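You operate a simulated robot arm through the tools that you are given. There is no shell and no other tool. Be economical: measure what you need, move in short steps, check, and stop when the job is done.

The job below is to be done with a simulated two-armed robot. You get a single attempt, and the scene is never put back.

TASK
Brush off the crooked chalk line, then chalk the purple panel's two seam lines.
Fine: a finger's width inside the edge across from the tab and the edge along the table's rim; sandbag stays; tools back. Set down upright: purple lint brush, pink chalk marker.

Only the result counts: the job must be done as asked and must still hold three seconds after the hand-in. Knocking over, shifting, dropping, spilling or breaking anything else fails it.

THE ROBOT
Two 7-joint arms with two-finger grippers on one trunk, on a base that drives. Base frame: it is fixed to the floor where the robot stands at the start and does not move with it; the origin is under the middle of the robot, x ahead of it, y to its left, z up; the surface under the hand at the start is at about z = 880. Lengths are in mm, angles in degrees, forces in N, time in s.
The left shoulder is at the start at [73, 216, 1143], the right one opposite. With the tool pointing down near the work surface each hand reaches from about 300 to 820 mm from the robot's upright axis, wherever it stands, measured 20 degrees to its own side. Payload 3.18 kg a hand.
Tool frame (each hand has its own): the origin (TCP) lies between the finger pads and is the grasp point; the fingertips stand 30 mm ahead of it; z points along the fingers, y is the line along which they close. The gripper opens to 144 mm. The gripper's body begins 103 mm behind the TCP.
Orientation is that of the tool frame in the base frame, as a unit quaternion [x, y, z, w]. With the fingers straight down and closing along the base's y, the tool's x points along the base's -x, its y along +y and its z along -z.

THE INTERFACE
- The arms move only by the tool servo_tool. It takes "left_plan", "right_plan" or both (then of equal length, played together; a hand with none holds still); each is a list of rows, each a list of 7 numbers: the shift along the base's x, y, z in mm, then the turn, a rotation vector about the base's x, y, z in degrees, then the gripper command, from -1 (fully open) to 1 (shut), values between in proportion. In form: [[dx, dy, dz, wx, wy, wz, claw], ...]. A call has 1 to 10 rows; each row shifts and turns the commanded pose from where the row before left it. A row lasts 0.2 s, in which the tool goes at most 50 mm and 8.6 degrees; a call with a longer step from one row to the next is refused whole, and so is a gripper value outside its range. Where a pose cannot be reached the arm comes as near as it can. A force on the tool above 40 N (or 10 N above the force at the start of the call, whichever is more), or a blocked arm, ends the call early, and 0.2 s more pass. Each finger halts on what it meets, pressing with about 35 N; the grip force reading is that of the motor and also rises with nothing between the fingers. The clock runs only during rows and for 0.2 s after the last one: add rows that do not move to give the fingers time. It gives the time, the measured TCP pose, the force on the tool (base axes), the opening and the grip force at its end, in the units of the frame above (readings bear some noise), with the torque about the TCP (base axes, N m) and any sound that the robot's microphone picked up.
- Cameras (640 x 400 px; columns grow to the right, rows downward): "scene" is now at [163.5, 17.8, 1336.2]; the picture's right is [0.17, -0.98, 0.00], its down [-0.54, -0.09, -0.84] and it looks along [0.82, 0.14, -0.55] (base axes); focal length 214 px, centre (320, 200). "left" rides on the left gripper at [76, -16, -143] in its tool frame; the picture's right is [0.21, 0.98, 0.00], its down [-0.84, 0.18, -0.51] and it looks along [-0.50, 0.11, 0.86] (tool axes); focal length 218 px, centre (320, 200). "right" rides on the right gripper at [76, 16, -143] in its tool frame; the picture's right is [-0.21, 0.98, 0.00], its down [-0.84, -0.18, -0.51] and it looks along [-0.50, -0.11, 0.86] (tool axes); focal length 218 px, centre (320, 200).
- snapshot(camera): a new picture of that camera. No time passes.
- slide_trunk(by): slides the trunk up (or, below 0, down) by that many mm; the arms and the scene camera ride with it, the base frame stays. It gives what a move gives, with no picture.
- drive_base(legs): drives the robot by 1 to 6 legs, each [ahead, left, turn to the left] in mm, mm and degrees, along the robot's own axes; the way and the turn of a leg run together, so that a leg with both is an arc; at most 1500 mm and 180 degrees a leg. The arms and the cameras ride along, it lands a little off, and it stops where it bumps. It gives what a move gives.
- turn_head(pan, tilt): turns the head with the scene camera to pan (to the left, within 80 degrees either way) and tilt (down, from -29 to 69), counted from straight ahead of the robot. It gives what a move gives.
- point_at(camera, pixels): for up to 12 pixels [column, row] of the newest picture of that camera ("zoom" is the newest enlarged one), the place [x, y, z] in the base frame of the surface seen there, good to about 3 mm. No time passes.
- zoom(camera, box): a new picture of the part [left, top, right, bottom] of that camera's present view, enlarged. No time passes.
- finish_job(): hands the job in; it is judged then, once.

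Work in short steps. Measure before you move; look again where a grasp or a placing could have gone wrong, and mend it. You have 80 turns and 70 pictures in all, those below and enlarged ones among them. Open the grippers and draw the arms clear of the work before you hand the job in, unless the task says otherwise; then end with one line.

The tools are called after "Call:" by a JSON object that holds its "name" and its "arguments". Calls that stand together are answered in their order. servo_tool: Moves the arms, as the interface text tells. Its arguments: {"type":"object","properties":{"left_plan":{"type":"array","items":{"type":"array","items":{"type":"number"}}},"right_plan":{"type":"array","items":{"type":"array","items":{"type":"number"}}}},"required":[]} The other tools are called the same way: slide_trunk (by) slides the trunk up or down; drive_base (legs) drives the base; turn_head (pan, tilt) turns the head that bears the scene camera; snapshot (camera) takes a picture; point_at (camera, pixels) gives the place of the surface under pixels of a picture; zoom (camera, box) takes an enlarged picture of a part of a camera's view; finish_job () hands the job in.

At the start:

```text
t: 0.0
left_position: [291.9, 180.7, 1245.0]
left_tool_rot: [0.0, 1.0, -0.001, 0.0]
left_contact_force: [-0.4, -1.0, -0.8]
left_torque: [-0.03, 0.01, -0.01]
left_opening: 144.2
left_grasp_force: 0.1
right_position: [321.6, -118.9, 1115.6]
right_tool_rot: [0.0, 1.0, 0.0, 0.0]
right_contact_force: [-0.1, -0.3, 0.4]
right_torque: [0.03, -0.01, -0.03]
right_opening: 144.1
right_grasp_force: 0.1
trunk travel left (down, up): [-225.0, 144.0]
robot x, y, heading: [1.2, -1.6, 0.2]
head pan, tilt: [10.0, 33.1]
```

scene: 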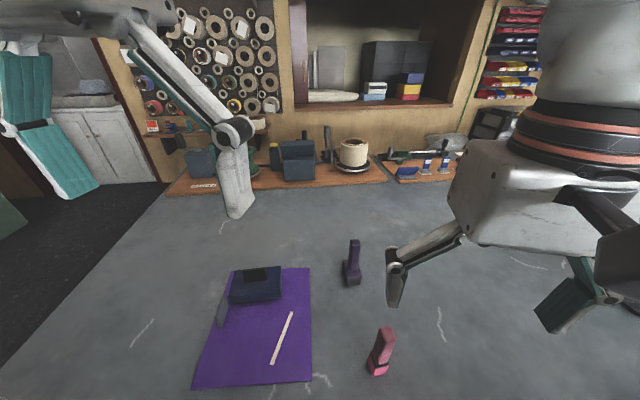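
right: 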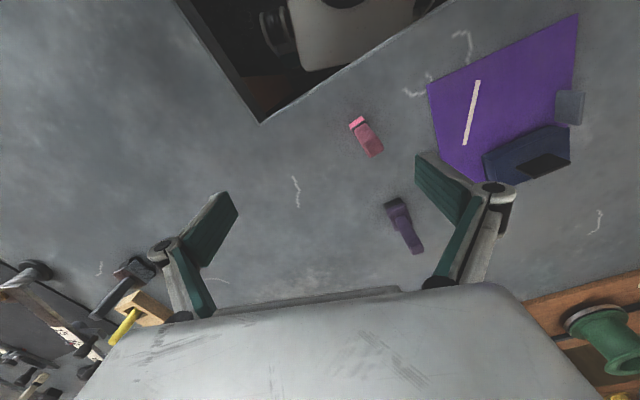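
left: 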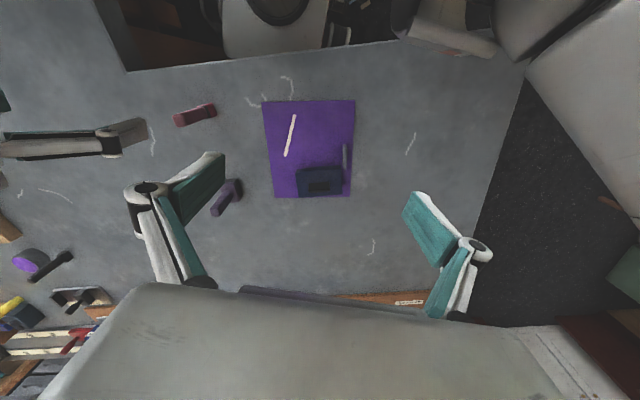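

The purple panel is at about (255,330) in the scene view, with the crooked chalk line at (282,338), the brush at (352,262) and the marker at (381,350). I'll enlarge these.

Call:
{"name": "zoom", "arguments": {"camera": "scene", "box": [180, 230, 440, 400]}}

Call:
{"name": "zoom", "arguments": {"camera": "left", "box": [160, 60, 400, 220]}}

```text
2.35 times, centred on (310, 315) of scene
```

zoom: 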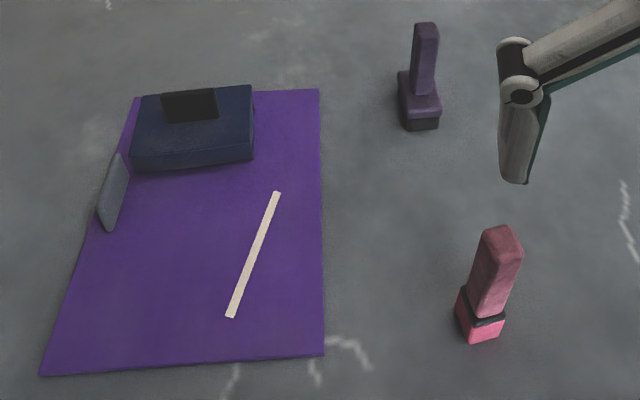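

```text
2.50 times, centred on (280, 140) of left
```

zoom: 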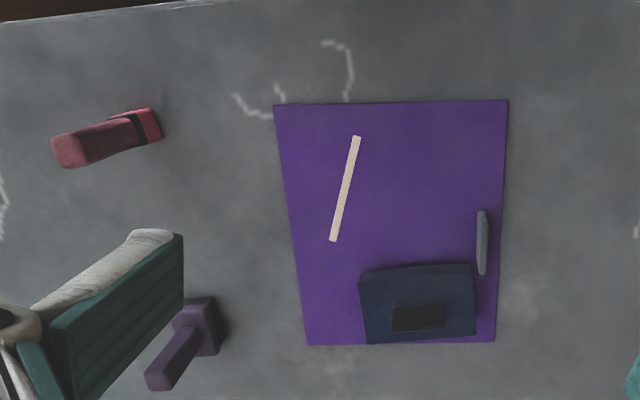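

Tab sits on the left (+y) edge, so the seams go inside the right (-y) edge and the near edge by the rim. I measure panel corners, chalk line, tools and sandbag.

Call:
{"name": "point_at", "arguments": {"camera": "zoom", "pixels": [[276, 107], [505, 103], [493, 343], [309, 343], [357, 138], [333, 240], [482, 230], [480, 270], [362, 335], [360, 285], [470, 268], [420, 315]]}}

Call:
{"name": "point_at", "arguments": {"camera": "left", "pixels": [[355, 102], [263, 103], [350, 195], [275, 196], [130, 75], [400, 45], [525, 70], [181, 120], [213, 108], [217, 210], [238, 185], [280, 62]]}}

Call:
{"name": "snapshot", "arguments": {"camera": "scene"}}

Call:
{"name": "point_at", "arguments": {"camera": "scene", "pixels": [[387, 328], [387, 338], [383, 350], [379, 358], [378, 372], [354, 241], [353, 255], [350, 268], [352, 280], [346, 262], [358, 275], [275, 366]]}}

```text
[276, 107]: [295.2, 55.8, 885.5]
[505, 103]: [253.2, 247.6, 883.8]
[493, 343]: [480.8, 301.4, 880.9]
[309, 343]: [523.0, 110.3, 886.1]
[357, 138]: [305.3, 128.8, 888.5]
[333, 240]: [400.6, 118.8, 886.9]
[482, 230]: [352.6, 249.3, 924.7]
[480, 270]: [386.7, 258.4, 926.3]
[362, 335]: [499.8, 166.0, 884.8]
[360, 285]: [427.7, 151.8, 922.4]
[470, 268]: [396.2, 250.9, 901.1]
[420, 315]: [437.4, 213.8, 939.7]
```

```text
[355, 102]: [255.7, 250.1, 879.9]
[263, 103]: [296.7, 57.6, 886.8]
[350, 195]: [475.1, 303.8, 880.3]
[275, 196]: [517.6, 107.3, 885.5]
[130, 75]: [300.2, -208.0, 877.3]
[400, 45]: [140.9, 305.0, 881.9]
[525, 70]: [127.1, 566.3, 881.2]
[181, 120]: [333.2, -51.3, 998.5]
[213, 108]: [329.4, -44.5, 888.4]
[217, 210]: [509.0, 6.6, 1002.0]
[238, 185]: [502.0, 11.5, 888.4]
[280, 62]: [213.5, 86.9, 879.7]
```

```text
64 pictures are left
```

scene: 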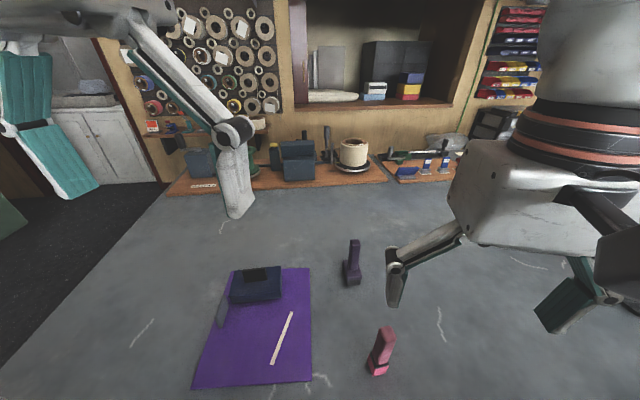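

```text
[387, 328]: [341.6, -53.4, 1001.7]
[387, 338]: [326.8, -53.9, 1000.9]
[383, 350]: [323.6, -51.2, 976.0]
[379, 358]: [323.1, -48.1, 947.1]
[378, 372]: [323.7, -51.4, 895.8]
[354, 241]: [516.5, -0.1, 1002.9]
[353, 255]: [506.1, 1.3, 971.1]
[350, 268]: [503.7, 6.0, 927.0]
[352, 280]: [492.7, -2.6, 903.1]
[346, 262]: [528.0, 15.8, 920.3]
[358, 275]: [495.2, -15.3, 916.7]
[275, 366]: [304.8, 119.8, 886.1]
```

Panel corners: near-right (295,56), near-left (254,249), far-left (478,302), far-right (521,109). The near edge is close to the inner reach limit, so I back up a bit, then move the left hand over the brush and the right arm aside.

Call:
{"name": "drive_base", "arguments": {"legs": [[-130, 0, 0]]}}

Call:
{"name": "servo_tool", "arguments": {"right_plan": [[0, -45, 10, 0, 0, 0, -1], [0, -45, 10, 0, 0, 0, -1], [0, -45, 10, 0, 0, 0, -1], [0, -45, 10, 0, 0, 0, -1], [0, -45, 10, 0, 0, 0, -1], [0, 0, 0, 0, 0, 0, -1]], "left_plan": [[45, -20, 0, 0, 0, 0, -1], [45, -20, 0, 0, 0, 0, -1], [45, -20, -10, 0, 0, 0, -1], [45, -20, -10, 0, 0, 0, -1], [45, -20, -10, 0, 0, 0, -1], [0, 0, 0, 0, 0, 0, -1]]}}

Call:
{"name": "snapshot", "arguments": {"camera": "left"}}

Call:
{"name": "snapshot", "arguments": {"camera": "scene"}}

```text
t: 1.3
left_position: [161.8, 180.4, 1244.1]
left_tool_rot: [-0.001, 1.0, -0.001, -0.001]
left_contact_force: [-0.3, 0.1, -0.5]
left_torque: [0.0, -0.07, 0.03]
left_opening: 144.1
left_grasp_force: 0.1
right_position: [191.6, -118.8, 1115.8]
right_tool_rot: [-0.002, 1.0, 0.0, -0.001]
right_contact_force: [0.0, 0.9, -0.6]
right_torque: [-0.03, -0.05, 0.01]
right_opening: 144.0
right_grasp_force: 0.1
trunk travel left (down, up): [-225.0, 144.0]
robot x, y, heading: [-128.3, 0.1, 0.0]
head pan, tilt: [10.0, 33.1]
```

```text
refused: row 3 steps farther than a row can; nothing moved
```

```text
63 pictures are left
```

left: 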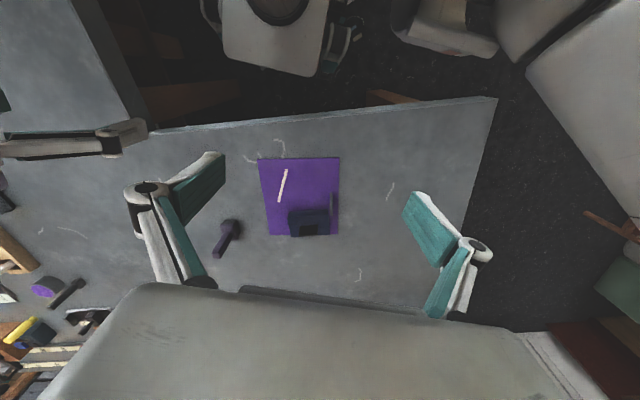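

```text
62 pictures are left
```

scene: 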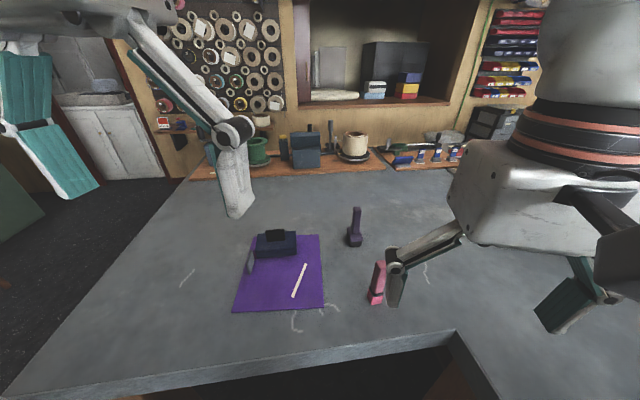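

The right gripper hovers beside the marker, fingertips above its top, so I slide the right arm away, while the left hand moves to a view of the brush.

Call:
{"name": "servo_tool", "arguments": {"right_plan": [[0, -45, 10, 0, 0, 0, -1], [0, -45, 10, 0, 0, 0, -1], [0, -45, 10, 0, 0, 0, -1], [0, -45, 10, 0, 0, 0, -1], [0, -45, 10, 0, 0, 0, -1], [0, 0, 0, 0, 0, 0, -1], [0, 0, 0, 0, 0, 0, -1], [0, 0, 0, 0, 0, 0, -1]], "left_plan": [[33, -23, -10, 0, 0, 0, -1], [33, -23, -10, 0, 0, 0, -1], [33, -23, -10, 0, 0, 0, -1], [33, -23, -10, 0, 0, 0, -1], [33, -23, -10, 0, 0, 0, -1], [33, -23, -10, 0, 0, 0, -1], [33, -23, -10, 0, 0, 0, -1], [0, 0, 0, 0, 0, 0, -1]]}}

Call:
{"name": "snapshot", "arguments": {"camera": "left"}}

Call:
{"name": "zoom", "arguments": {"camera": "scene", "box": [220, 190, 440, 330]}}

```text
t: 3.1
left_position: [393.2, 19.5, 1175.9]
left_tool_rot: [-0.001, 1.0, -0.001, 0.0]
left_contact_force: [0.1, 0.0, -0.1]
left_torque: [-0.02, 0.0, 0.03]
left_opening: 144.0
left_grasp_force: 0.1
right_position: [191.8, -343.2, 1166.4]
right_tool_rot: [-0.001, 1.0, -0.001, -0.002]
right_contact_force: [-0.9, 0.7, -0.5]
right_torque: [-0.02, -0.02, -0.02]
right_opening: 144.4
right_grasp_force: 0.1
trunk travel left (down, up): [-225.0, 144.0]
robot x, y, heading: [-127.2, -1.7, 0.3]
head pan, tilt: [10.0, 33.1]
```

```text
61 pictures are left
```

left: 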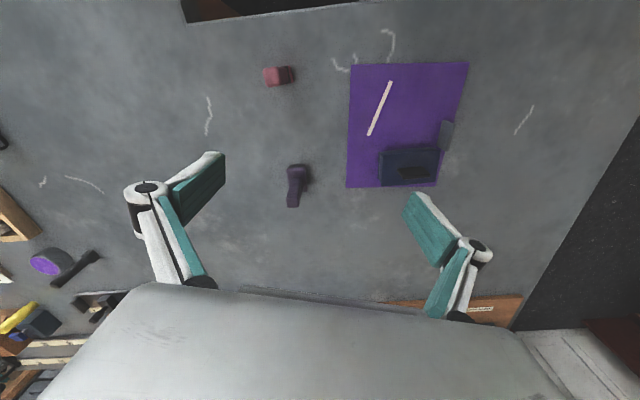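

```text
2.86 times, centred on (330, 260) of scene
```

zoom: 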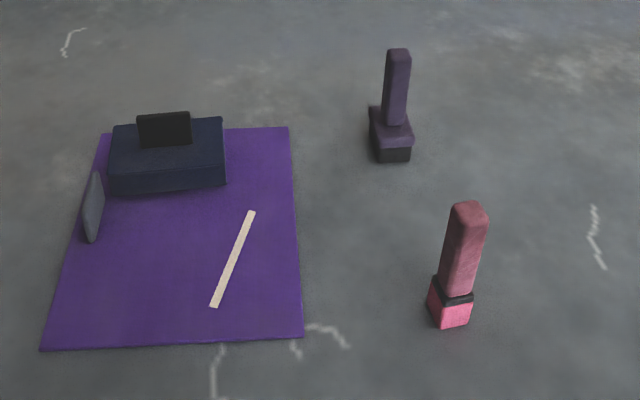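

Brush at (297,180) and marker at (278,76) in the left view; I enlarge both to get yaw and sizes.

Call:
{"name": "zoom", "arguments": {"camera": "left", "box": [250, 140, 346, 220]}}

Call:
{"name": "point_at", "arguments": {"camera": "zoom", "pixels": [[260, 290], [310, 300], [320, 380], [310, 430], [270, 440], [260, 170], [380, 165], [390, 280], [395, 300], [350, 230], [300, 185], [380, 330]]}}

Call:
{"name": "zoom", "arguments": {"camera": "left", "box": [242, 50, 314, 110]}}

```text
5.00 times, centred on (298, 180) of left
```

zoom: 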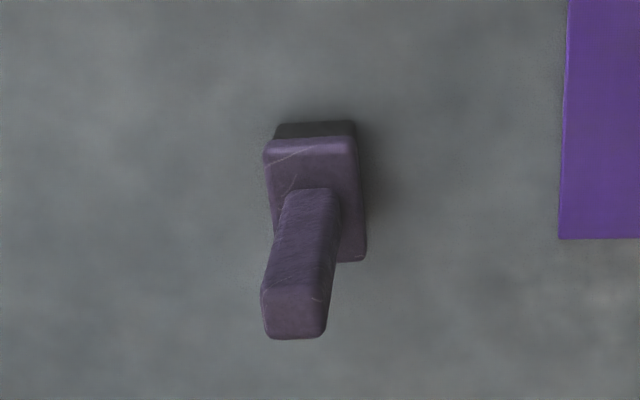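

```text
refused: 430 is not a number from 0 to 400
```

```text
6.67 times, centred on (278, 80) of left
```

zoom: 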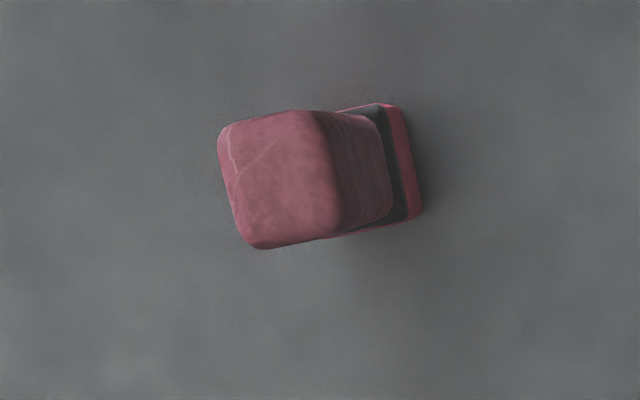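

Now measure the marker's top from this zoom, then the brush.

Call:
{"name": "point_at", "arguments": {"camera": "zoom", "pixels": [[228, 130], [312, 118], [334, 228], [256, 242], [280, 180], [395, 112], [415, 205], [370, 180]]}}

Call:
{"name": "zoom", "arguments": {"camera": "left", "box": [250, 140, 346, 220]}}

Call:
{"name": "point_at", "arguments": {"camera": "zoom", "pixels": [[266, 294], [325, 294], [318, 334], [268, 334], [295, 312], [290, 194], [336, 200], [268, 152], [352, 142], [364, 250], [345, 255], [274, 205]]}}

```text
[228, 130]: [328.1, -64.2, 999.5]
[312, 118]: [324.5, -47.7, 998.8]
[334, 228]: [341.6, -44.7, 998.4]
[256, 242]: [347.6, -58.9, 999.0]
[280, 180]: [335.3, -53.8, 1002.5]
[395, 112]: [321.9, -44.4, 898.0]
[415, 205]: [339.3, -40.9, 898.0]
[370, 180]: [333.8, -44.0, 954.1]
```

```text
5.00 times, centred on (298, 180) of left
```

zoom: 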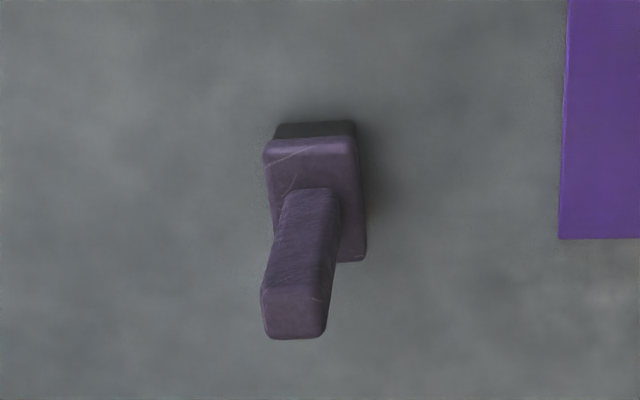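

```text
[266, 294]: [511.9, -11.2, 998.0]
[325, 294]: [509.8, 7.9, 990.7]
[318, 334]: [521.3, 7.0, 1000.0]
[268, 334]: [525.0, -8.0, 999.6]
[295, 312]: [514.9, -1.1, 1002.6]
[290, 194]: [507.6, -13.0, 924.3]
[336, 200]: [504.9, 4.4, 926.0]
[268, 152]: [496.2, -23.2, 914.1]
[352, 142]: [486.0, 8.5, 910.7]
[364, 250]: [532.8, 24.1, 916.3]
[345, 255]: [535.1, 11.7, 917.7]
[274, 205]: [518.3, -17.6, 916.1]
```

Brush handle centre ≈(516,-1), top z 1002, base top z≈917, yaw ≈15°; marker centre ≈(336,-54), yaw ≈13°. I move above the brush with a 14° yaw and descend part way.

Call:
{"name": "servo_tool", "arguments": {"left_plan": [[31, -5, 0, 0, 0, 7, -1], [31, -5, 0, 0, 0, 7, -1], [31, -5, 0, 0, 0, 0, -1], [30, -5, 0, 0, 0, 0, -1], [0, 0, -40, 0, 0, 0, -1], [0, 0, -40, 0, 0, 0, -1], [0, 0, -40, 0, 0, 0, -0.5], [0, 0, 0, 0, 0, 0, -0.5], [0, 0, 0, 0, 0, 0, -0.5]]}}

Call:
{"name": "snapshot", "arguments": {"camera": "left"}}

```text
t: 5.1
left_position: [510.2, 1.9, 1047.9]
left_tool_rot: [-0.122, 0.992, 0.0, 0.0]
left_contact_force: [-0.5, -0.1, -0.3]
left_torque: [0.04, -0.02, 0.0]
left_opening: 107.7
left_grasp_force: 0.0
left hand out of reach, approached as far as the arm can: row 4
right_position: [193.1, -344.7, 1165.3]
right_tool_rot: [0.001, 1.0, 0.0, -0.001]
right_contact_force: [0.0, -0.1, -1.2]
right_torque: [0.0, 0.02, 0.03]
right_opening: 143.9
right_grasp_force: 0.0
trunk travel left (down, up): [-225.0, 144.0]
robot x, y, heading: [-131.7, 1.0, -0.1]
head pan, tilt: [10.0, 33.1]
```

```text
56 pictures are left
```

left: 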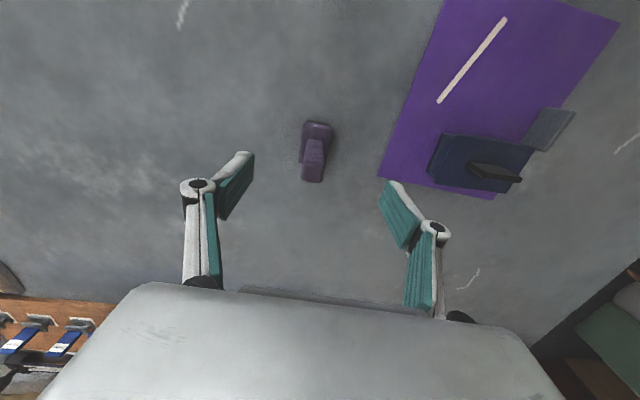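

The arm strained to reach here, so I draw the hand back 60 mm and drive the base forward 60 mm.

Call:
{"name": "servo_tool", "arguments": {"left_plan": [[-30, 0, 10, 0, 0, 0, -0.5], [-30, 0, 0, 0, 0, 0, -0.5], [0, 0, 0, 0, 0, 0, -0.5]]}}

Call:
{"name": "drive_base", "arguments": {"legs": [[65, 0, 0]]}}

Call:
{"name": "zoom", "arguments": {"camera": "left", "box": [220, 80, 420, 205]}}

```text
t: 5.9
left_position: [448.2, 0.5, 1057.5]
left_tool_rot: [-0.122, 0.993, -0.001, 0.0]
left_contact_force: [0.0, 0.0, 0.3]
left_torque: [0.0, 0.02, 0.01]
left_opening: 107.9
left_grasp_force: 0.0
right_position: [192.9, -343.8, 1165.6]
right_tool_rot: [0.0, 1.0, 0.0, -0.001]
right_contact_force: [-0.2, 0.3, -0.1]
right_torque: [-0.01, -0.01, -0.02]
right_opening: 144.0
right_grasp_force: 0.1
trunk travel left (down, up): [-225.0, 144.0]
robot x, y, heading: [-129.9, -2.3, 0.2]
head pan, tilt: [10.0, 33.1]
```

```text
t: 6.9
left_position: [513.6, 0.2, 1057.3]
left_tool_rot: [-0.123, 0.992, -0.001, -0.001]
left_contact_force: [0.7, 0.3, -0.1]
left_torque: [-0.03, 0.04, -0.02]
left_opening: 107.6
left_grasp_force: 0.0
right_position: [258.3, -345.2, 1165.5]
right_tool_rot: [0.0, 1.0, 0.0, -0.002]
right_contact_force: [0.2, -0.5, -0.7]
right_torque: [0.01, 0.02, 0.02]
right_opening: 143.9
right_grasp_force: 0.1
trunk travel left (down, up): [-225.0, 144.0]
robot x, y, heading: [-65.4, 3.1, -0.1]
head pan, tilt: [10.0, 33.1]
```

```text
3.20 times, centred on (320, 142) of left
```

zoom: 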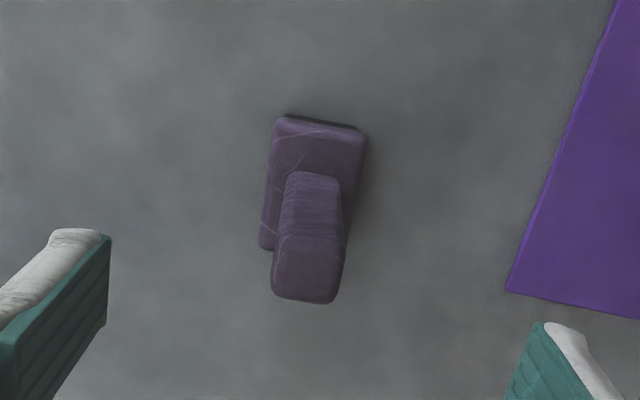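

The brush is centred between the fingers; its yaw looks nearer 18°. I check the handle points.

Call:
{"name": "point_at", "arguments": {"camera": "zoom", "pixels": [[278, 245], [340, 250], [332, 295], [276, 290], [305, 268], [288, 120], [360, 130], [263, 245], [290, 178], [338, 185]]}}

```text
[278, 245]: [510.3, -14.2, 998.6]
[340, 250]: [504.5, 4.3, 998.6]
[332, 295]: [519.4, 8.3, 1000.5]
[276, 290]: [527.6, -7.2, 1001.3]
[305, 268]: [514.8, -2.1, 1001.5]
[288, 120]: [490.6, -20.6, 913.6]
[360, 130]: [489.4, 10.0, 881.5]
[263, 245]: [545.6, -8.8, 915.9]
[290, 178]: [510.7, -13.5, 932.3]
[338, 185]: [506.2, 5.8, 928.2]
```

Handle centre (515.5,-2), yaw ≈17°. Descend to z≈962 and close on the handle.

Call:
{"name": "servo_tool", "arguments": {"left_plan": [[2, -2, -32, 0, 0, 3, -0.5], [0, 0, -32, 0, 0, 0, -0.5], [0, 0, -31, 0, 0, 0, -0.5], [0, 0, 0, 0, 0, 0, -0.5], [0, 0, 0, 0, 0, 0, 0.3], [0, 0, 0, 0, 0, 0, 1], [0, 0, 0, 0, 0, 0, 1], [0, 0, 0, 0, 0, 0, 1], [0, 0, 0, 0, 0, 0, 1]]}}

Call:
{"name": "zoom", "arguments": {"camera": "left", "box": [220, 80, 420, 205]}}

```text
t: 8.9
left_position: [516.4, -1.1, 963.5]
left_tool_rot: [-0.148, 0.989, -0.001, 0.0]
left_contact_force: [0.0, 1.0, 0.3]
left_torque: [0.02, -0.01, 0.01]
left_opening: 21.4
left_grasp_force: 34.8
right_position: [256.8, -344.7, 1165.3]
right_tool_rot: [-0.001, 1.0, 0.0, -0.001]
right_contact_force: [-0.2, 0.5, 0.2]
right_torque: [-0.02, -0.02, -0.02]
right_opening: 144.2
right_grasp_force: 0.0
trunk travel left (down, up): [-225.0, 144.0]
robot x, y, heading: [-67.2, 0.6, 0.0]
head pan, tilt: [10.0, 33.1]
```

```text
3.20 times, centred on (320, 142) of left
```

zoom: 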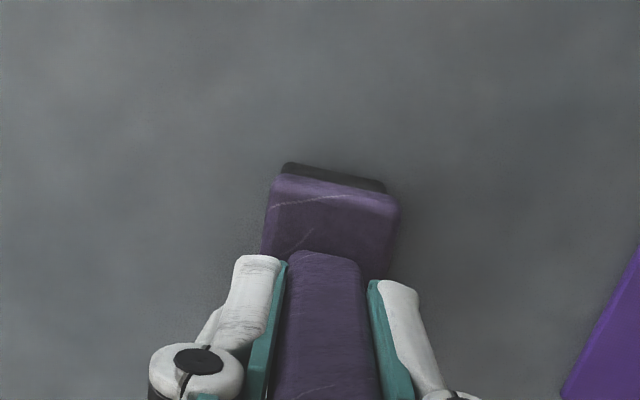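

Brush held (opening 21.4, 34.8 N). Lift and carry over the near end of the chalk line at about (306,129).

Call:
{"name": "servo_tool", "arguments": {"left_plan": [[0, 0, 35, 0, 0, 0, 1], [0, 0, 35, 0, 0, 0, 1], [-35, 21.7, 0, 0, 0, 0, 1], [-35, 21.7, 0, 0, 0, 0, 1], [-35, 21.7, 0, 0, 0, 0, 1], [-35, 21.7, 0, 0, 0, 0, 1], [-35, 21.7, 0, 0, 0, 0, 1], [-35, 21.7, 0, 0, 0, 0, 1], [0, 0, 0, 0, 0, 0, 1], [0, 0, 0, 0, 0, 0, 1]]}}

Call:
{"name": "snapshot", "arguments": {"camera": "scene"}}

```text
t: 11.1
left_position: [304.3, 129.2, 1032.4]
left_tool_rot: [-0.148, 0.989, -0.001, 0.0]
left_contact_force: [-0.7, 0.1, -1.3]
left_torque: [0.0, -0.03, -0.02]
left_opening: 21.3
left_grasp_force: 35.3
right_position: [257.4, -343.8, 1165.3]
right_tool_rot: [0.0, 1.0, 0.0, -0.001]
right_contact_force: [0.4, -0.1, -0.2]
right_torque: [-0.01, -0.01, 0.01]
right_opening: 143.8
right_grasp_force: 0.2
trunk travel left (down, up): [-225.0, 144.0]
robot x, y, heading: [-65.6, -0.2, 0.2]
head pan, tilt: [10.0, 33.1]
```

```text
53 pictures are left
```

scene: 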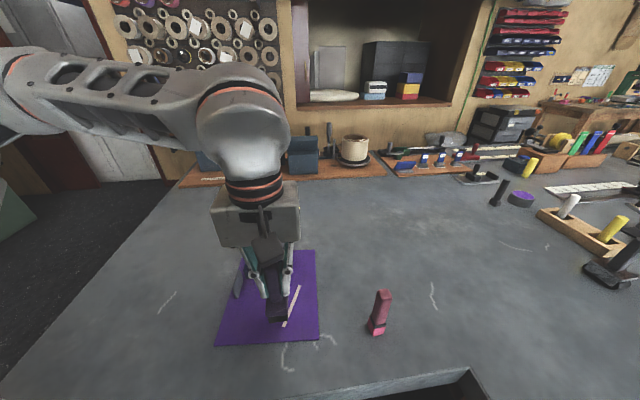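

Brush is above the line's near end. Descend to just above contact (~968 expected).

Call:
{"name": "servo_tool", "arguments": {"left_plan": [[1, 0, -30, 0, 0, 0, 1], [0, 0, -30, 0, 0, 0, 1], [0, 0, -2, 0, 0, 0, 1], [0, 0, -2, 0, 0, 0, 1], [0, 0, 0, 0, 0, 0, 1]]}}

Call:
{"name": "zoom", "arguments": {"camera": "left", "box": [220, 60, 460, 210]}}

```text
t: 12.3
left_position: [305.9, 128.0, 968.7]
left_tool_rot: [-0.148, 0.989, -0.001, 0.0]
left_contact_force: [-0.7, -0.1, -0.9]
left_torque: [0.04, -0.01, 0.0]
left_opening: 21.2
left_grasp_force: 34.8
right_position: [257.4, -344.4, 1166.2]
right_tool_rot: [0.0, 1.0, 0.0, -0.001]
right_contact_force: [-0.4, 0.2, -0.2]
right_torque: [0.03, 0.0, 0.04]
right_opening: 144.3
right_grasp_force: 0.0
trunk travel left (down, up): [-225.0, 144.0]
robot x, y, heading: [-64.4, 0.3, 0.2]
head pan, tilt: [10.0, 33.1]
```

```text
2.67 times, centred on (340, 135) of left
```

zoom: 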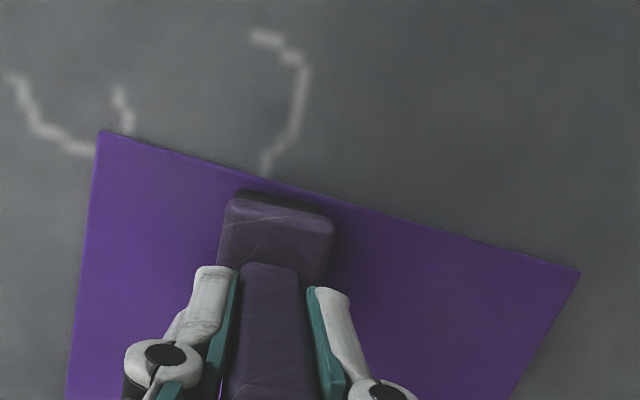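

Right over the panel with no contact yet; step down 1 mm at a time.

Call:
{"name": "servo_tool", "arguments": {"left_plan": [[0, 0, -1, 0, 0, 0, 1], [0, 0, -1, 0, 0, 0, 1], [0, 0, -1, 0, 0, 0, 1], [0, 0, 0, 0, 0, 0, 1]]}}

```text
t: 13.3
left_position: [305.9, 127.6, 968.4]
left_tool_rot: [-0.149, 0.989, -0.002, 0.001]
left_contact_force: [1.5, 1.2, 19.5]
left_torque: [0.14, 0.15, 0.02]
left_opening: 21.6
left_grasp_force: 35.0
right_position: [257.1, -345.5, 1165.9]
right_tool_rot: [-0.001, 1.0, 0.0, 0.0]
right_contact_force: [-0.3, 0.2, 0.5]
right_torque: [-0.04, -0.02, 0.01]
right_opening: 143.9
right_grasp_force: 0.1
trunk travel left (down, up): [-225.0, 144.0]
robot x, y, heading: [-64.9, -1.8, 0.1]
head pan, tilt: [10.0, 33.1]
```

Contact at z≈968.4 with 19.5 N; ease by 1.5 mm and sweep gently along the line toward (394,119).

Call:
{"name": "servo_tool", "arguments": {"left_plan": [[0, 0, 1.5, 0, 0, 0, 1], [11, -1.1, 0, 0, 0, 0, 1], [11, -1.1, 0, 0, 0, 0, 1], [11, -1.1, 0, 0, 0, 0, 1], [11, -1.1, 0, 0, 0, 0, 1], [0, 0, 0, 0, 0, 0, 1]]}}

Call:
{"name": "zoom", "arguments": {"camera": "left", "box": [220, 60, 460, 210]}}

```text
t: 14.7
left_position: [350.3, 126.0, 968.4]
left_tool_rot: [-0.149, 0.989, -0.001, 0.001]
left_contact_force: [-2.6, -0.1, 2.9]
left_torque: [0.0, 0.09, -0.01]
left_opening: 21.2
left_grasp_force: 35.4
right_position: [256.8, -345.0, 1165.3]
right_tool_rot: [-0.001, 1.0, 0.0, -0.001]
right_contact_force: [0.3, 0.4, -0.6]
right_torque: [-0.01, 0.01, 0.02]
right_opening: 144.0
right_grasp_force: 0.1
trunk travel left (down, up): [-225.0, 144.0]
robot x, y, heading: [-60.2, 1.5, -0.0]
head pan, tilt: [10.0, 33.1]
```

```text
2.67 times, centred on (340, 135) of left
```

zoom: 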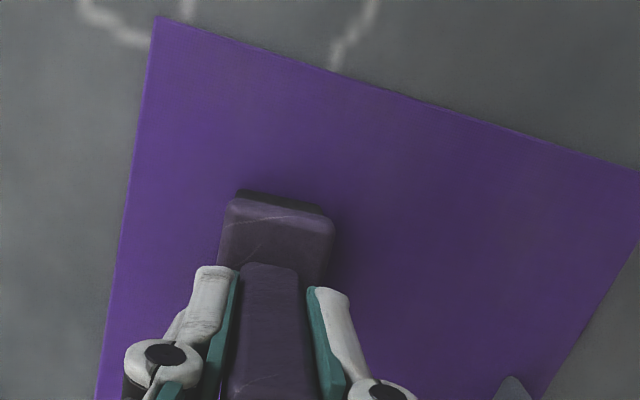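

The line is vanishing behind the brush. Continue to the far end.

Call:
{"name": "servo_tool", "arguments": {"left_plan": [[11, -1.5, -0.3, 0, 0, 0, 1], [11, -1.5, 0, 0, 0, 0, 1], [11, -1.5, 0, 0, 0, 0, 1], [10, -1.5, 0, 0, 0, 0, 1], [0, 0, 0, 0, 0, 0, 1], [-11, 0, 0, 0, 0, 0, 1], [-11, 0, 0, 0, 0, 0, 1], [0, 0, 10, 0, 0, 0, 1], [0, 0, 40, 0, 0, 0, 1], [0, 0, 0, 0, 0, 0, 1]]}}

Call:
{"name": "snapshot", "arguments": {"camera": "scene"}}

Call:
{"name": "snapshot", "arguments": {"camera": "left"}}

```text
t: 16.9
left_position: [372.9, 119.9, 1017.1]
left_tool_rot: [-0.149, 0.989, 0.0, -0.001]
left_contact_force: [0.2, 0.2, -2.7]
left_torque: [0.04, -0.02, 0.0]
left_opening: 21.4
left_grasp_force: 34.9
right_position: [258.9, -344.5, 1165.0]
right_tool_rot: [-0.001, 1.0, 0.0, -0.002]
right_contact_force: [0.9, -0.9, -0.4]
right_torque: [0.03, 0.04, 0.01]
right_opening: 144.1
right_grasp_force: 0.0
trunk travel left (down, up): [-225.0, 144.0]
robot x, y, heading: [-67.6, 2.9, -0.1]
head pan, tilt: [10.0, 33.1]
```

```text
50 pictures are left
```

scene: 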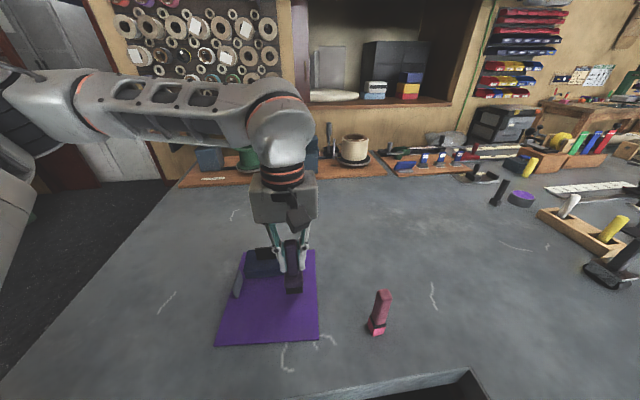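

```text
49 pictures are left
```

left: 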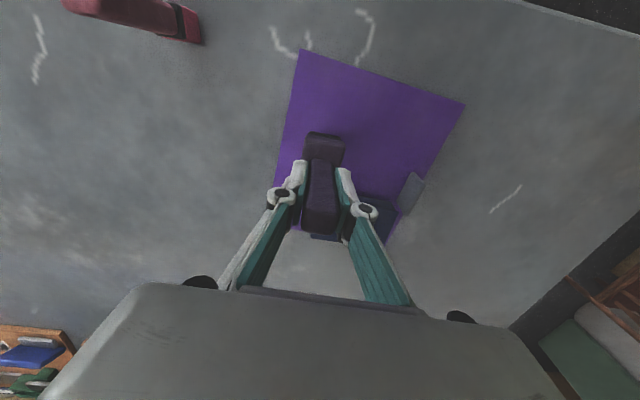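

The line seems gone; I carry the brush back over its original spot (516.4,-1.1), then check the panel.

Call:
{"name": "servo_tool", "arguments": {"left_plan": [[0, 0, 20, 0, 0, 0, 1], [28.7, -24.2, 0, 0, 0, 0, 1], [28.7, -24.2, 0, 0, 0, 0, 1], [28.7, -24.2, 0, 0, 0, 0, 1], [28.7, -24.2, 0, 0, 0, 0, 1], [28.7, -24.2, 0, 0, 0, 0, 1], [0, 0, 0, 0, 0, 0, 1], [0, 0, 0, 0, 0, 0, 1]]}}

Call:
{"name": "zoom", "arguments": {"camera": "scene", "box": [200, 230, 360, 360]}}

```text
t: 18.7
left_position: [515.1, -4.3, 1037.9]
left_tool_rot: [-0.148, 0.989, 0.0, 0.0]
left_contact_force: [-0.3, -0.1, -1.2]
left_torque: [-0.04, 0.04, 0.04]
left_opening: 21.0
left_grasp_force: 35.0
right_position: [257.3, -344.8, 1164.7]
right_tool_rot: [0.0, 1.0, 0.0, -0.001]
right_contact_force: [0.0, 0.4, 0.0]
right_torque: [0.02, 0.01, 0.01]
right_opening: 144.2
right_grasp_force: 0.0
trunk travel left (down, up): [-225.0, 144.0]
robot x, y, heading: [-64.8, -1.5, -0.2]
head pan, tilt: [10.0, 33.1]
```

```text
3.08 times, centred on (280, 295) of scene
```

zoom: 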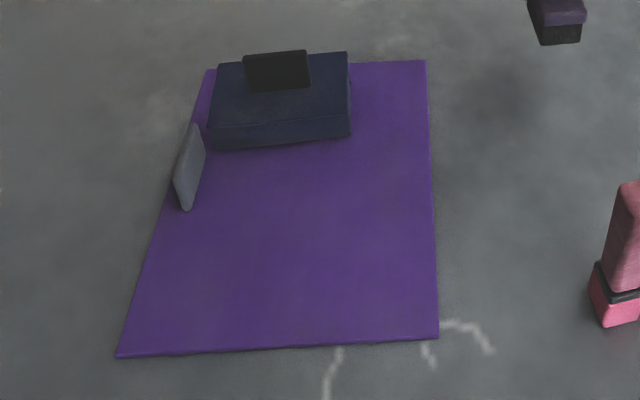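

The panel is fully clean. Re-measure its outline, and set the brush down at its old place.

Call:
{"name": "point_at", "arguments": {"camera": "zoom", "pixels": [[436, 336], [120, 353], [424, 63], [209, 74], [280, 344], [431, 200], [435, 300], [429, 120], [180, 349], [360, 340], [348, 135], [215, 145]]}}

Call:
{"name": "servo_tool", "arguments": {"left_plan": [[1, 2.5, -35, 0, 0, 0, 1], [0, 0, -33, 0, 0, 0, 1], [0, 0, -3, 0, 0, 0, 1], [0, 0, 0, 0, 0, 0, 1]]}}

```text
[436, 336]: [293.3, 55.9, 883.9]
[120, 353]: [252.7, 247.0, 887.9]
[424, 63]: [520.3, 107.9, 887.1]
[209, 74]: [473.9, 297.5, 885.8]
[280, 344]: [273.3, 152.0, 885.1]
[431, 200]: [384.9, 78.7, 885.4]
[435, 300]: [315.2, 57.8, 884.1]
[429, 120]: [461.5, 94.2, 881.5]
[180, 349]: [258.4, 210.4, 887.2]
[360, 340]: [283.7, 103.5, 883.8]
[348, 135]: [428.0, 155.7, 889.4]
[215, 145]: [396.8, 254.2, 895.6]
```

```text
t: 19.7
left_position: [516.7, -0.8, 966.3]
left_tool_rot: [-0.149, 0.989, -0.001, 0.0]
left_contact_force: [1.1, -0.8, -1.3]
left_torque: [0.01, 0.0, -0.01]
left_opening: 21.4
left_grasp_force: 35.2
right_position: [256.7, -343.8, 1166.1]
right_tool_rot: [-0.001, 1.0, 0.0, -0.001]
right_contact_force: [0.4, 0.3, 0.3]
right_torque: [-0.02, 0.02, 0.01]
right_opening: 144.2
right_grasp_force: 0.1
trunk travel left (down, up): [-225.0, 144.0]
robot x, y, heading: [-67.5, -1.7, 0.2]
head pan, tilt: [10.0, 33.1]
```

The panel has not shifted. Lower the last millimetres until the brush touches the table.

Call:
{"name": "servo_tool", "arguments": {"left_plan": [[0, 0, -1, 0, 0, 0, 1], [0, 0, -1, 0, 0, 0, 1], [0, 0, -1, 0, 0, 0, 1], [0, 0, 0, 0, 0, 0, 1]]}}

```text
t: 20.7
left_position: [516.6, -0.6, 964.1]
left_tool_rot: [-0.148, 0.989, -0.001, -0.001]
left_contact_force: [-0.4, 0.3, -1.9]
left_torque: [0.01, 0.02, -0.04]
left_opening: 21.2
left_grasp_force: 34.7
right_position: [257.4, -344.4, 1165.0]
right_tool_rot: [-0.001, 1.0, 0.0, 0.0]
right_contact_force: [0.1, -0.1, -0.3]
right_torque: [0.02, 0.0, 0.0]
right_opening: 144.1
right_grasp_force: 0.0
trunk travel left (down, up): [-225.0, 144.0]
robot x, y, heading: [-70.3, 2.1, 0.1]
head pan, tilt: [10.0, 33.1]
```

Call:
{"name": "servo_tool", "arguments": {"left_plan": [[0, 0, -1, 0, 0, 0, 1], [0, 0, 0, 0, 0, 0, 1]]}}

```text
t: 21.3
left_position: [516.3, 0.1, 963.0]
left_tool_rot: [-0.148, 0.989, 0.0, 0.0]
left_contact_force: [0.2, 0.5, 2.0]
left_torque: [-0.02, -0.12, -0.02]
left_opening: 21.4
left_grasp_force: 35.1
right_position: [256.5, -345.4, 1165.8]
right_tool_rot: [-0.002, 1.0, 0.0, -0.001]
right_contact_force: [-0.1, 0.6, -0.8]
right_torque: [0.01, 0.0, -0.01]
right_opening: 143.8
right_grasp_force: 0.0
trunk travel left (down, up): [-225.0, 144.0]
robot x, y, heading: [-62.8, 1.1, 0.1]
head pan, tilt: [10.0, 33.1]
```

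Light contact (2 N) now. Open and rise straight up.

Call:
{"name": "servo_tool", "arguments": {"left_plan": [[0, 0, 0, 0, 0, 0, 0.4], [0, 0, 0, 0, 0, 0, -0.2], [0, 0, 0, 0, 0, 0, -0.2], [0, 0, 40, 0, 0, 0, -0.2], [0, 0, 45, 0, 0, 0, -0.2], [0, 0, 0, 0, 0, 0, -0.2]]}}

Call:
{"name": "zoom", "arguments": {"camera": "left", "box": [220, 80, 420, 205]}}

Call:
{"name": "point_at", "arguments": {"camera": "zoom", "pixels": [[305, 268]]}}

```text
t: 22.7
left_position: [514.7, 1.5, 1047.3]
left_tool_rot: [-0.148, 0.989, -0.002, -0.001]
left_contact_force: [-0.1, 0.1, 0.4]
left_torque: [0.0, 0.04, -0.01]
left_opening: 86.7
left_grasp_force: 0.0
right_position: [258.3, -344.7, 1166.2]
right_tool_rot: [-0.002, 1.0, 0.0, -0.001]
right_contact_force: [1.1, 0.1, 0.1]
right_torque: [-0.01, -0.01, 0.01]
right_opening: 144.2
right_grasp_force: 0.0
trunk travel left (down, up): [-225.0, 144.0]
robot x, y, heading: [-64.5, -1.6, 0.1]
head pan, tilt: [10.0, 33.1]
```

```text
3.20 times, centred on (320, 142) of left
```

zoom: 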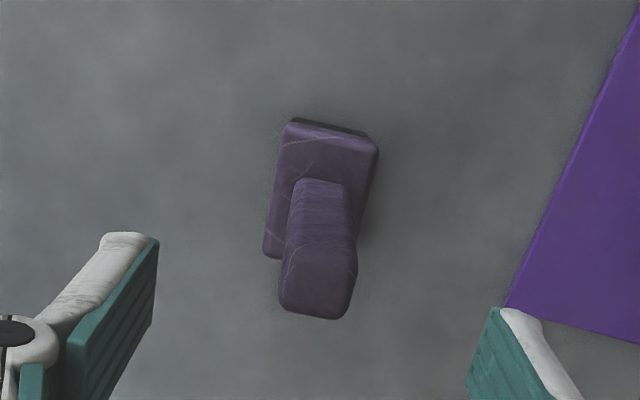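

```text
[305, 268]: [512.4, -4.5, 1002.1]
```

Brush stands upright in place. Now go above the marker at (335.5,-54) and view it.

Call:
{"name": "servo_tool", "arguments": {"left_plan": [[0, 0, 25, 0, 0, 0, -0.2], [-36, -11, 0, 0, 0, -2, -0.5], [-36, -11, 0, 0, 0, -2, -0.5], [-36, -11, 0, 0, 0, 0, -0.5], [-36, -11, 0, 0, 0, 0, -0.5], [-36, -11, 0, 0, 0, 0, -0.5], [0, 0, 0, 0, 0, 0, -0.5], [0, 0, 0, 0, 0, 0, -0.5]]}}

Call:
{"name": "zoom", "arguments": {"camera": "left", "box": [220, 80, 420, 205]}}

```text
t: 24.5
left_position: [336.5, -56.3, 1074.0]
left_tool_rot: [-0.115, 0.993, -0.001, 0.0]
left_contact_force: [-0.6, -0.5, 0.1]
left_torque: [0.05, 0.0, 0.01]
left_opening: 107.9
left_grasp_force: 0.1
right_position: [258.0, -344.5, 1165.9]
right_tool_rot: [0.0, 1.0, 0.0, -0.001]
right_contact_force: [-0.1, -0.4, 0.4]
right_torque: [-0.01, -0.02, -0.02]
right_opening: 144.0
right_grasp_force: 0.1
trunk travel left (down, up): [-225.0, 144.0]
robot x, y, heading: [-68.0, -1.3, 0.3]
head pan, tilt: [10.0, 33.1]
```

```text
3.20 times, centred on (320, 142) of left
```

zoom: 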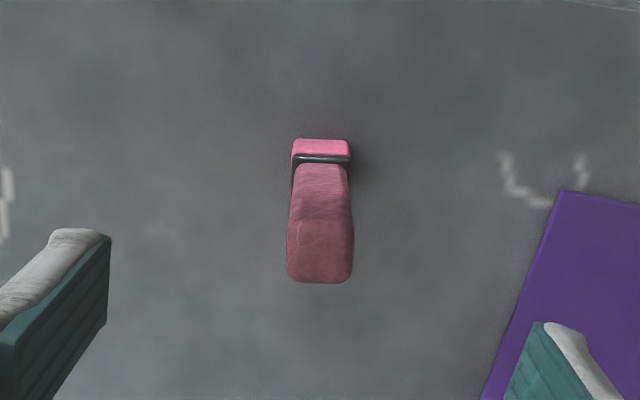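

The marker's edge is horizontal in this picture, suggesting a yaw larger than 13°. I measure its corners.

Call:
{"name": "point_at", "arguments": {"camera": "zoom", "pixels": [[292, 225], [350, 225], [348, 276], [292, 278], [320, 252], [295, 145], [346, 145], [296, 152], [346, 154], [303, 170], [340, 170], [320, 200]]}}

```text
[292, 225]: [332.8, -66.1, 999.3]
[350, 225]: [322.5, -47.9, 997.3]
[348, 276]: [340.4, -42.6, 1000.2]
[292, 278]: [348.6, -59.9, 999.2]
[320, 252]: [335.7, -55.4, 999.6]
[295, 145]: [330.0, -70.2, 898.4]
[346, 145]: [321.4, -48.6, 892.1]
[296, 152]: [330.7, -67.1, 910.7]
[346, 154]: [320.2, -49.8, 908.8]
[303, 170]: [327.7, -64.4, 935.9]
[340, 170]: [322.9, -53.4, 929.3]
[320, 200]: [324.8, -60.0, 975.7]
```

Marker centre (336,-54.5), yaw ≈22°. Turn 9° more, descend to z≈955, and grip.

Call:
{"name": "servo_tool", "arguments": {"left_plan": [[-0.5, 1.5, -30, 0, 0, 4.5, -0.5], [0, 0, -30, 0, 0, 4.5, -0.5], [0, 0, -30, 0, 0, 0, -0.5], [0, 0, -29, 0, 0, 0, -0.5], [0, 0, 0, 0, 0, 0, -0.5], [0, 0, 0, 0, 0, 0, 0.3], [0, 0, 0, 0, 0, 0, 1], [0, 0, 0, 0, 0, 0, 1], [0, 0, 0, 0, 0, 0, 1], [0, 0, 0, 0, 0, 0, 1]]}}

Call:
{"name": "zoom", "arguments": {"camera": "left", "box": [220, 80, 420, 205]}}

```text
t: 26.7
left_position: [335.2, -53.2, 954.1]
left_tool_rot: [-0.192, 0.981, -0.001, 0.0]
left_contact_force: [0.4, 0.1, -0.6]
left_torque: [0.01, -0.03, -0.01]
left_opening: 21.4
left_grasp_force: 34.6
right_position: [256.5, -344.6, 1165.7]
right_tool_rot: [0.0, 1.0, -0.001, -0.001]
right_contact_force: [0.4, 0.7, -0.4]
right_torque: [-0.02, -0.01, 0.01]
right_opening: 144.2
right_grasp_force: 0.1
trunk travel left (down, up): [-225.0, 144.0]
robot x, y, heading: [-62.4, 1.1, -0.1]
head pan, tilt: [10.0, 33.1]
```

```text
3.20 times, centred on (320, 142) of left
```

zoom: 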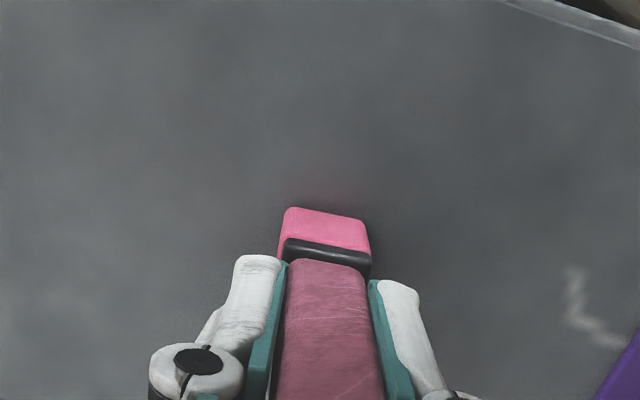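

Marker held (21.4 mm, 34.6 N) at (335.2,-53.2,954.1), yaw 22°. Lift, turn to the panel's 12.5°, and go over the right seam's near end at (303.4,78.8).

Call:
{"name": "servo_tool", "arguments": {"left_plan": [[0, 0, 25, 0, 0, 0, 1], [0, 0, 20, 0, 0, 0, 1], [-8, 33, 0, 0, 0, -4.8, 1], [-8, 33, 0, 0, 0, -4.7, 1], [-8, 33, 0, 0, 0, 0, 1], [-7.8, 33, 0, 0, 0, 0, 1], [0, 0, -20, 0, 0, 0, 1], [0, 0, -14, 0, 0, 0, 1], [0, 0, 0, 0, 0, 0, 1], [0, 0, 0, 0, 0, 0, 1]]}}

Call:
{"name": "zoom", "arguments": {"camera": "left", "box": [220, 60, 460, 210]}}

Call:
{"name": "zoom", "arguments": {"camera": "scene", "box": [200, 230, 360, 360]}}

```text
t: 28.9
left_position: [303.7, 78.4, 964.1]
left_tool_rot: [-0.111, 0.994, -0.002, -0.001]
left_contact_force: [0.5, -0.2, -1.5]
left_torque: [-0.03, -0.03, -0.01]
left_opening: 21.3
left_grasp_force: 34.9
right_position: [257.6, -344.5, 1166.2]
right_tool_rot: [-0.001, 1.0, 0.0, 0.0]
right_contact_force: [0.0, -0.7, 0.1]
right_torque: [-0.01, 0.0, 0.01]
right_opening: 144.2
right_grasp_force: 0.1
trunk travel left (down, up): [-225.0, 144.0]
robot x, y, heading: [-63.9, -3.1, 0.2]
head pan, tilt: [10.0, 33.1]
```

```text
2.67 times, centred on (340, 135) of left
```

zoom: 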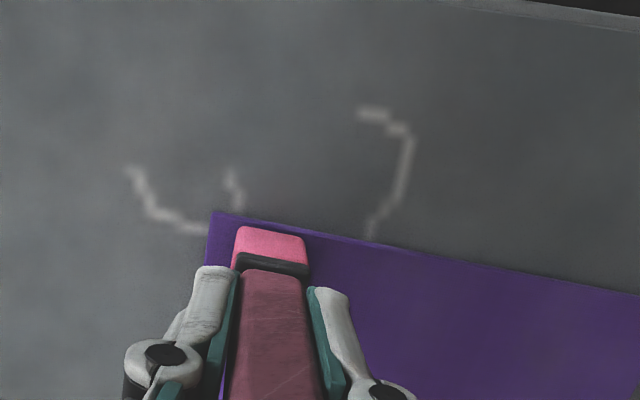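

```text
3.08 times, centred on (280, 295) of scene
```

zoom: 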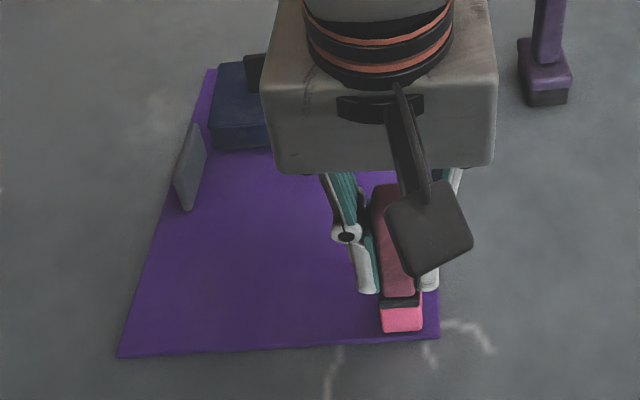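

The marker sits squarely over the near-right corner. Lower gently to contact.

Call:
{"name": "servo_tool", "arguments": {"left_plan": [[0, 0, -2.5, 0, 0, 0, 1], [0, 0, -1, 0, 0, 0, 1], [0, 0, -1, 0, 0, 0, 1], [0, 0, 0, 0, 0, 0, 1]]}}

```text
t: 29.9
left_position: [303.3, 79.9, 960.2]
left_tool_rot: [-0.11, 0.994, -0.002, -0.001]
left_contact_force: [0.8, -0.1, -0.2]
left_torque: [-0.05, 0.01, -0.03]
left_opening: 21.1
left_grasp_force: 35.4
right_position: [256.8, -343.3, 1165.6]
right_tool_rot: [-0.001, 1.0, 0.0, -0.001]
right_contact_force: [1.2, -0.4, 0.0]
right_torque: [0.01, 0.01, 0.02]
right_opening: 143.9
right_grasp_force: 0.2
trunk travel left (down, up): [-225.0, 144.0]
robot x, y, heading: [-66.7, -2.4, -0.1]
head pan, tilt: [10.0, 33.1]
```

Call:
{"name": "servo_tool", "arguments": {"left_plan": [[0, 0, -1, 0, 0, 0, 1], [0, 0, 0, 0, 0, 0, 1]]}}

```text
t: 30.5
left_position: [304.6, 78.4, 959.3]
left_tool_rot: [-0.11, 0.994, -0.001, 0.0]
left_contact_force: [0.2, -0.5, -1.2]
left_torque: [-0.02, -0.03, 0.03]
left_opening: 21.2
left_grasp_force: 34.9
right_position: [256.7, -345.0, 1166.6]
right_tool_rot: [-0.001, 1.0, 0.0, -0.001]
right_contact_force: [-0.2, 1.0, -0.3]
right_torque: [0.01, -0.01, -0.01]
right_opening: 144.0
right_grasp_force: 0.1
trunk travel left (down, up): [-225.0, 144.0]
robot x, y, heading: [-64.7, 1.4, 0.4]
head pan, tilt: [10.0, 33.1]
```

Still no contact; lower another millimetre.

Call:
{"name": "servo_tool", "arguments": {"left_plan": [[0, 0, -0.8, 0, 0, 0, 1], [0, 0, 0, 0, 0, 0, 1]]}}

```text
t: 31.1
left_position: [303.6, 79.3, 959.2]
left_tool_rot: [-0.11, 0.994, 0.0, 0.0]
left_contact_force: [1.7, 0.3, 4.8]
left_torque: [0.13, -0.01, 0.01]
left_opening: 21.5
left_grasp_force: 34.8
right_position: [256.4, -344.0, 1165.9]
right_tool_rot: [-0.001, 1.0, 0.0, -0.001]
right_contact_force: [-0.3, 0.8, 0.1]
right_torque: [-0.01, 0.0, 0.0]
right_opening: 144.0
right_grasp_force: 0.2
trunk travel left (down, up): [-225.0, 144.0]
robot x, y, heading: [-65.1, -0.1, 0.3]
head pan, tilt: [10.0, 33.1]
```

Contact at 4.8 N. Drag the first stretch along the right seam and look.

Call:
{"name": "servo_tool", "arguments": {"left_plan": [[11.04, 2.57, 0, 0, 0, 0, 1], [11.04, 2.57, 0, 0, 0, 0, 1], [11.04, 2.57, 0, 0, 0, 0, 1], [11.04, 2.57, 0, 0, 0, 0, 1], [0, 0, 0, 0, 0, 0, 1]]}}

Call:
{"name": "zoom", "arguments": {"camera": "left", "box": [220, 60, 460, 210]}}

```text
t: 32.3
left_position: [347.0, 90.6, 958.7]
left_tool_rot: [-0.11, 0.994, -0.001, 0.0]
left_contact_force: [-3.0, -0.3, 7.0]
left_torque: [0.05, 0.25, -0.01]
left_opening: 21.0
left_grasp_force: 35.2
right_position: [256.7, -344.9, 1165.9]
right_tool_rot: [-0.002, 1.0, 0.0, -0.001]
right_contact_force: [-0.4, 0.4, 1.4]
right_torque: [0.04, -0.04, -0.02]
right_opening: 143.8
right_grasp_force: 0.0
trunk travel left (down, up): [-225.0, 144.0]
robot x, y, heading: [-63.9, 1.3, -0.2]
head pan, tilt: [10.0, 33.1]
```

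```text
2.67 times, centred on (340, 135) of left
```

zoom: 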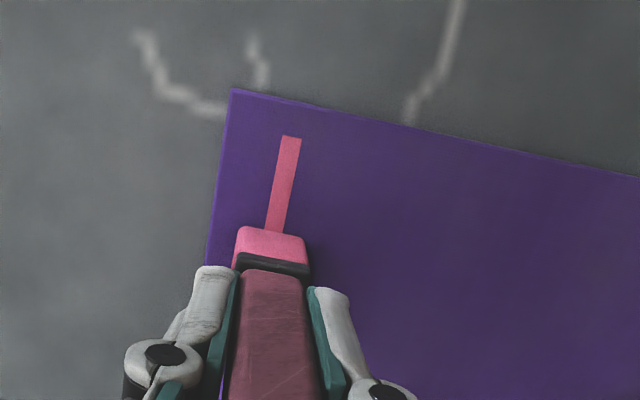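

It draws well. Check the inset of this stretch before going on.

Call:
{"name": "point_at", "arguments": {"camera": "zoom", "pixels": [[291, 140], [275, 225], [222, 160], [214, 220], [228, 100], [234, 92]]}}

```text
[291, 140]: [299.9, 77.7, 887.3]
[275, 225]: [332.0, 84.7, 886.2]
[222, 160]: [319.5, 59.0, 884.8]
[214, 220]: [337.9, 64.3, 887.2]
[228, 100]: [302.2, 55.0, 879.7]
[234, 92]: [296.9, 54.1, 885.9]
```

Inset is about 20–21 mm, good. Continue along the seam to the far end.

Call:
{"name": "servo_tool", "arguments": {"left_plan": [[11.04, 2.57, 0, 0, 0, 0, 1], [11.04, 2.57, 0, 0, 0, 0, 1], [11.04, 2.57, 0, 0, 0, 0, 1], [11.04, 2.57, 0, 0, 0, 0, 1], [11.04, 2.57, 0, 0, 0, 0, 1], [11.04, 2.57, 0, 0, 0, 0, 1], [11.04, 2.57, 0, 0, 0, 0, 1], [0, 0, 0, 0, 0, 0, 1]]}}

Call:
{"name": "zoom", "arguments": {"camera": "left", "box": [220, 60, 460, 210]}}

```text
t: 34.1
left_position: [424.6, 107.7, 958.1]
left_tool_rot: [-0.11, 0.994, -0.001, 0.0]
left_contact_force: [-3.1, -0.9, 7.2]
left_torque: [0.0, 0.19, 0.02]
left_opening: 21.4
left_grasp_force: 35.2
right_position: [258.0, -345.1, 1167.1]
right_tool_rot: [-0.001, 1.0, 0.0, -0.001]
right_contact_force: [0.4, -1.2, -0.4]
right_torque: [-0.05, 0.02, 0.01]
right_opening: 144.0
right_grasp_force: 0.2
trunk travel left (down, up): [-225.0, 144.0]
robot x, y, heading: [-63.7, 0.0, 0.0]
head pan, tilt: [10.0, 33.1]
```

```text
2.67 times, centred on (340, 135) of left
```

zoom: 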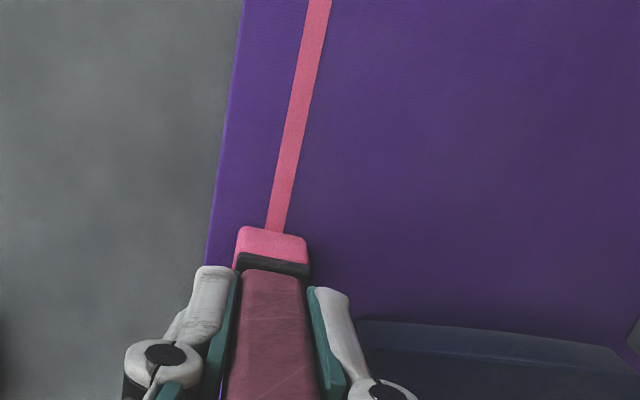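

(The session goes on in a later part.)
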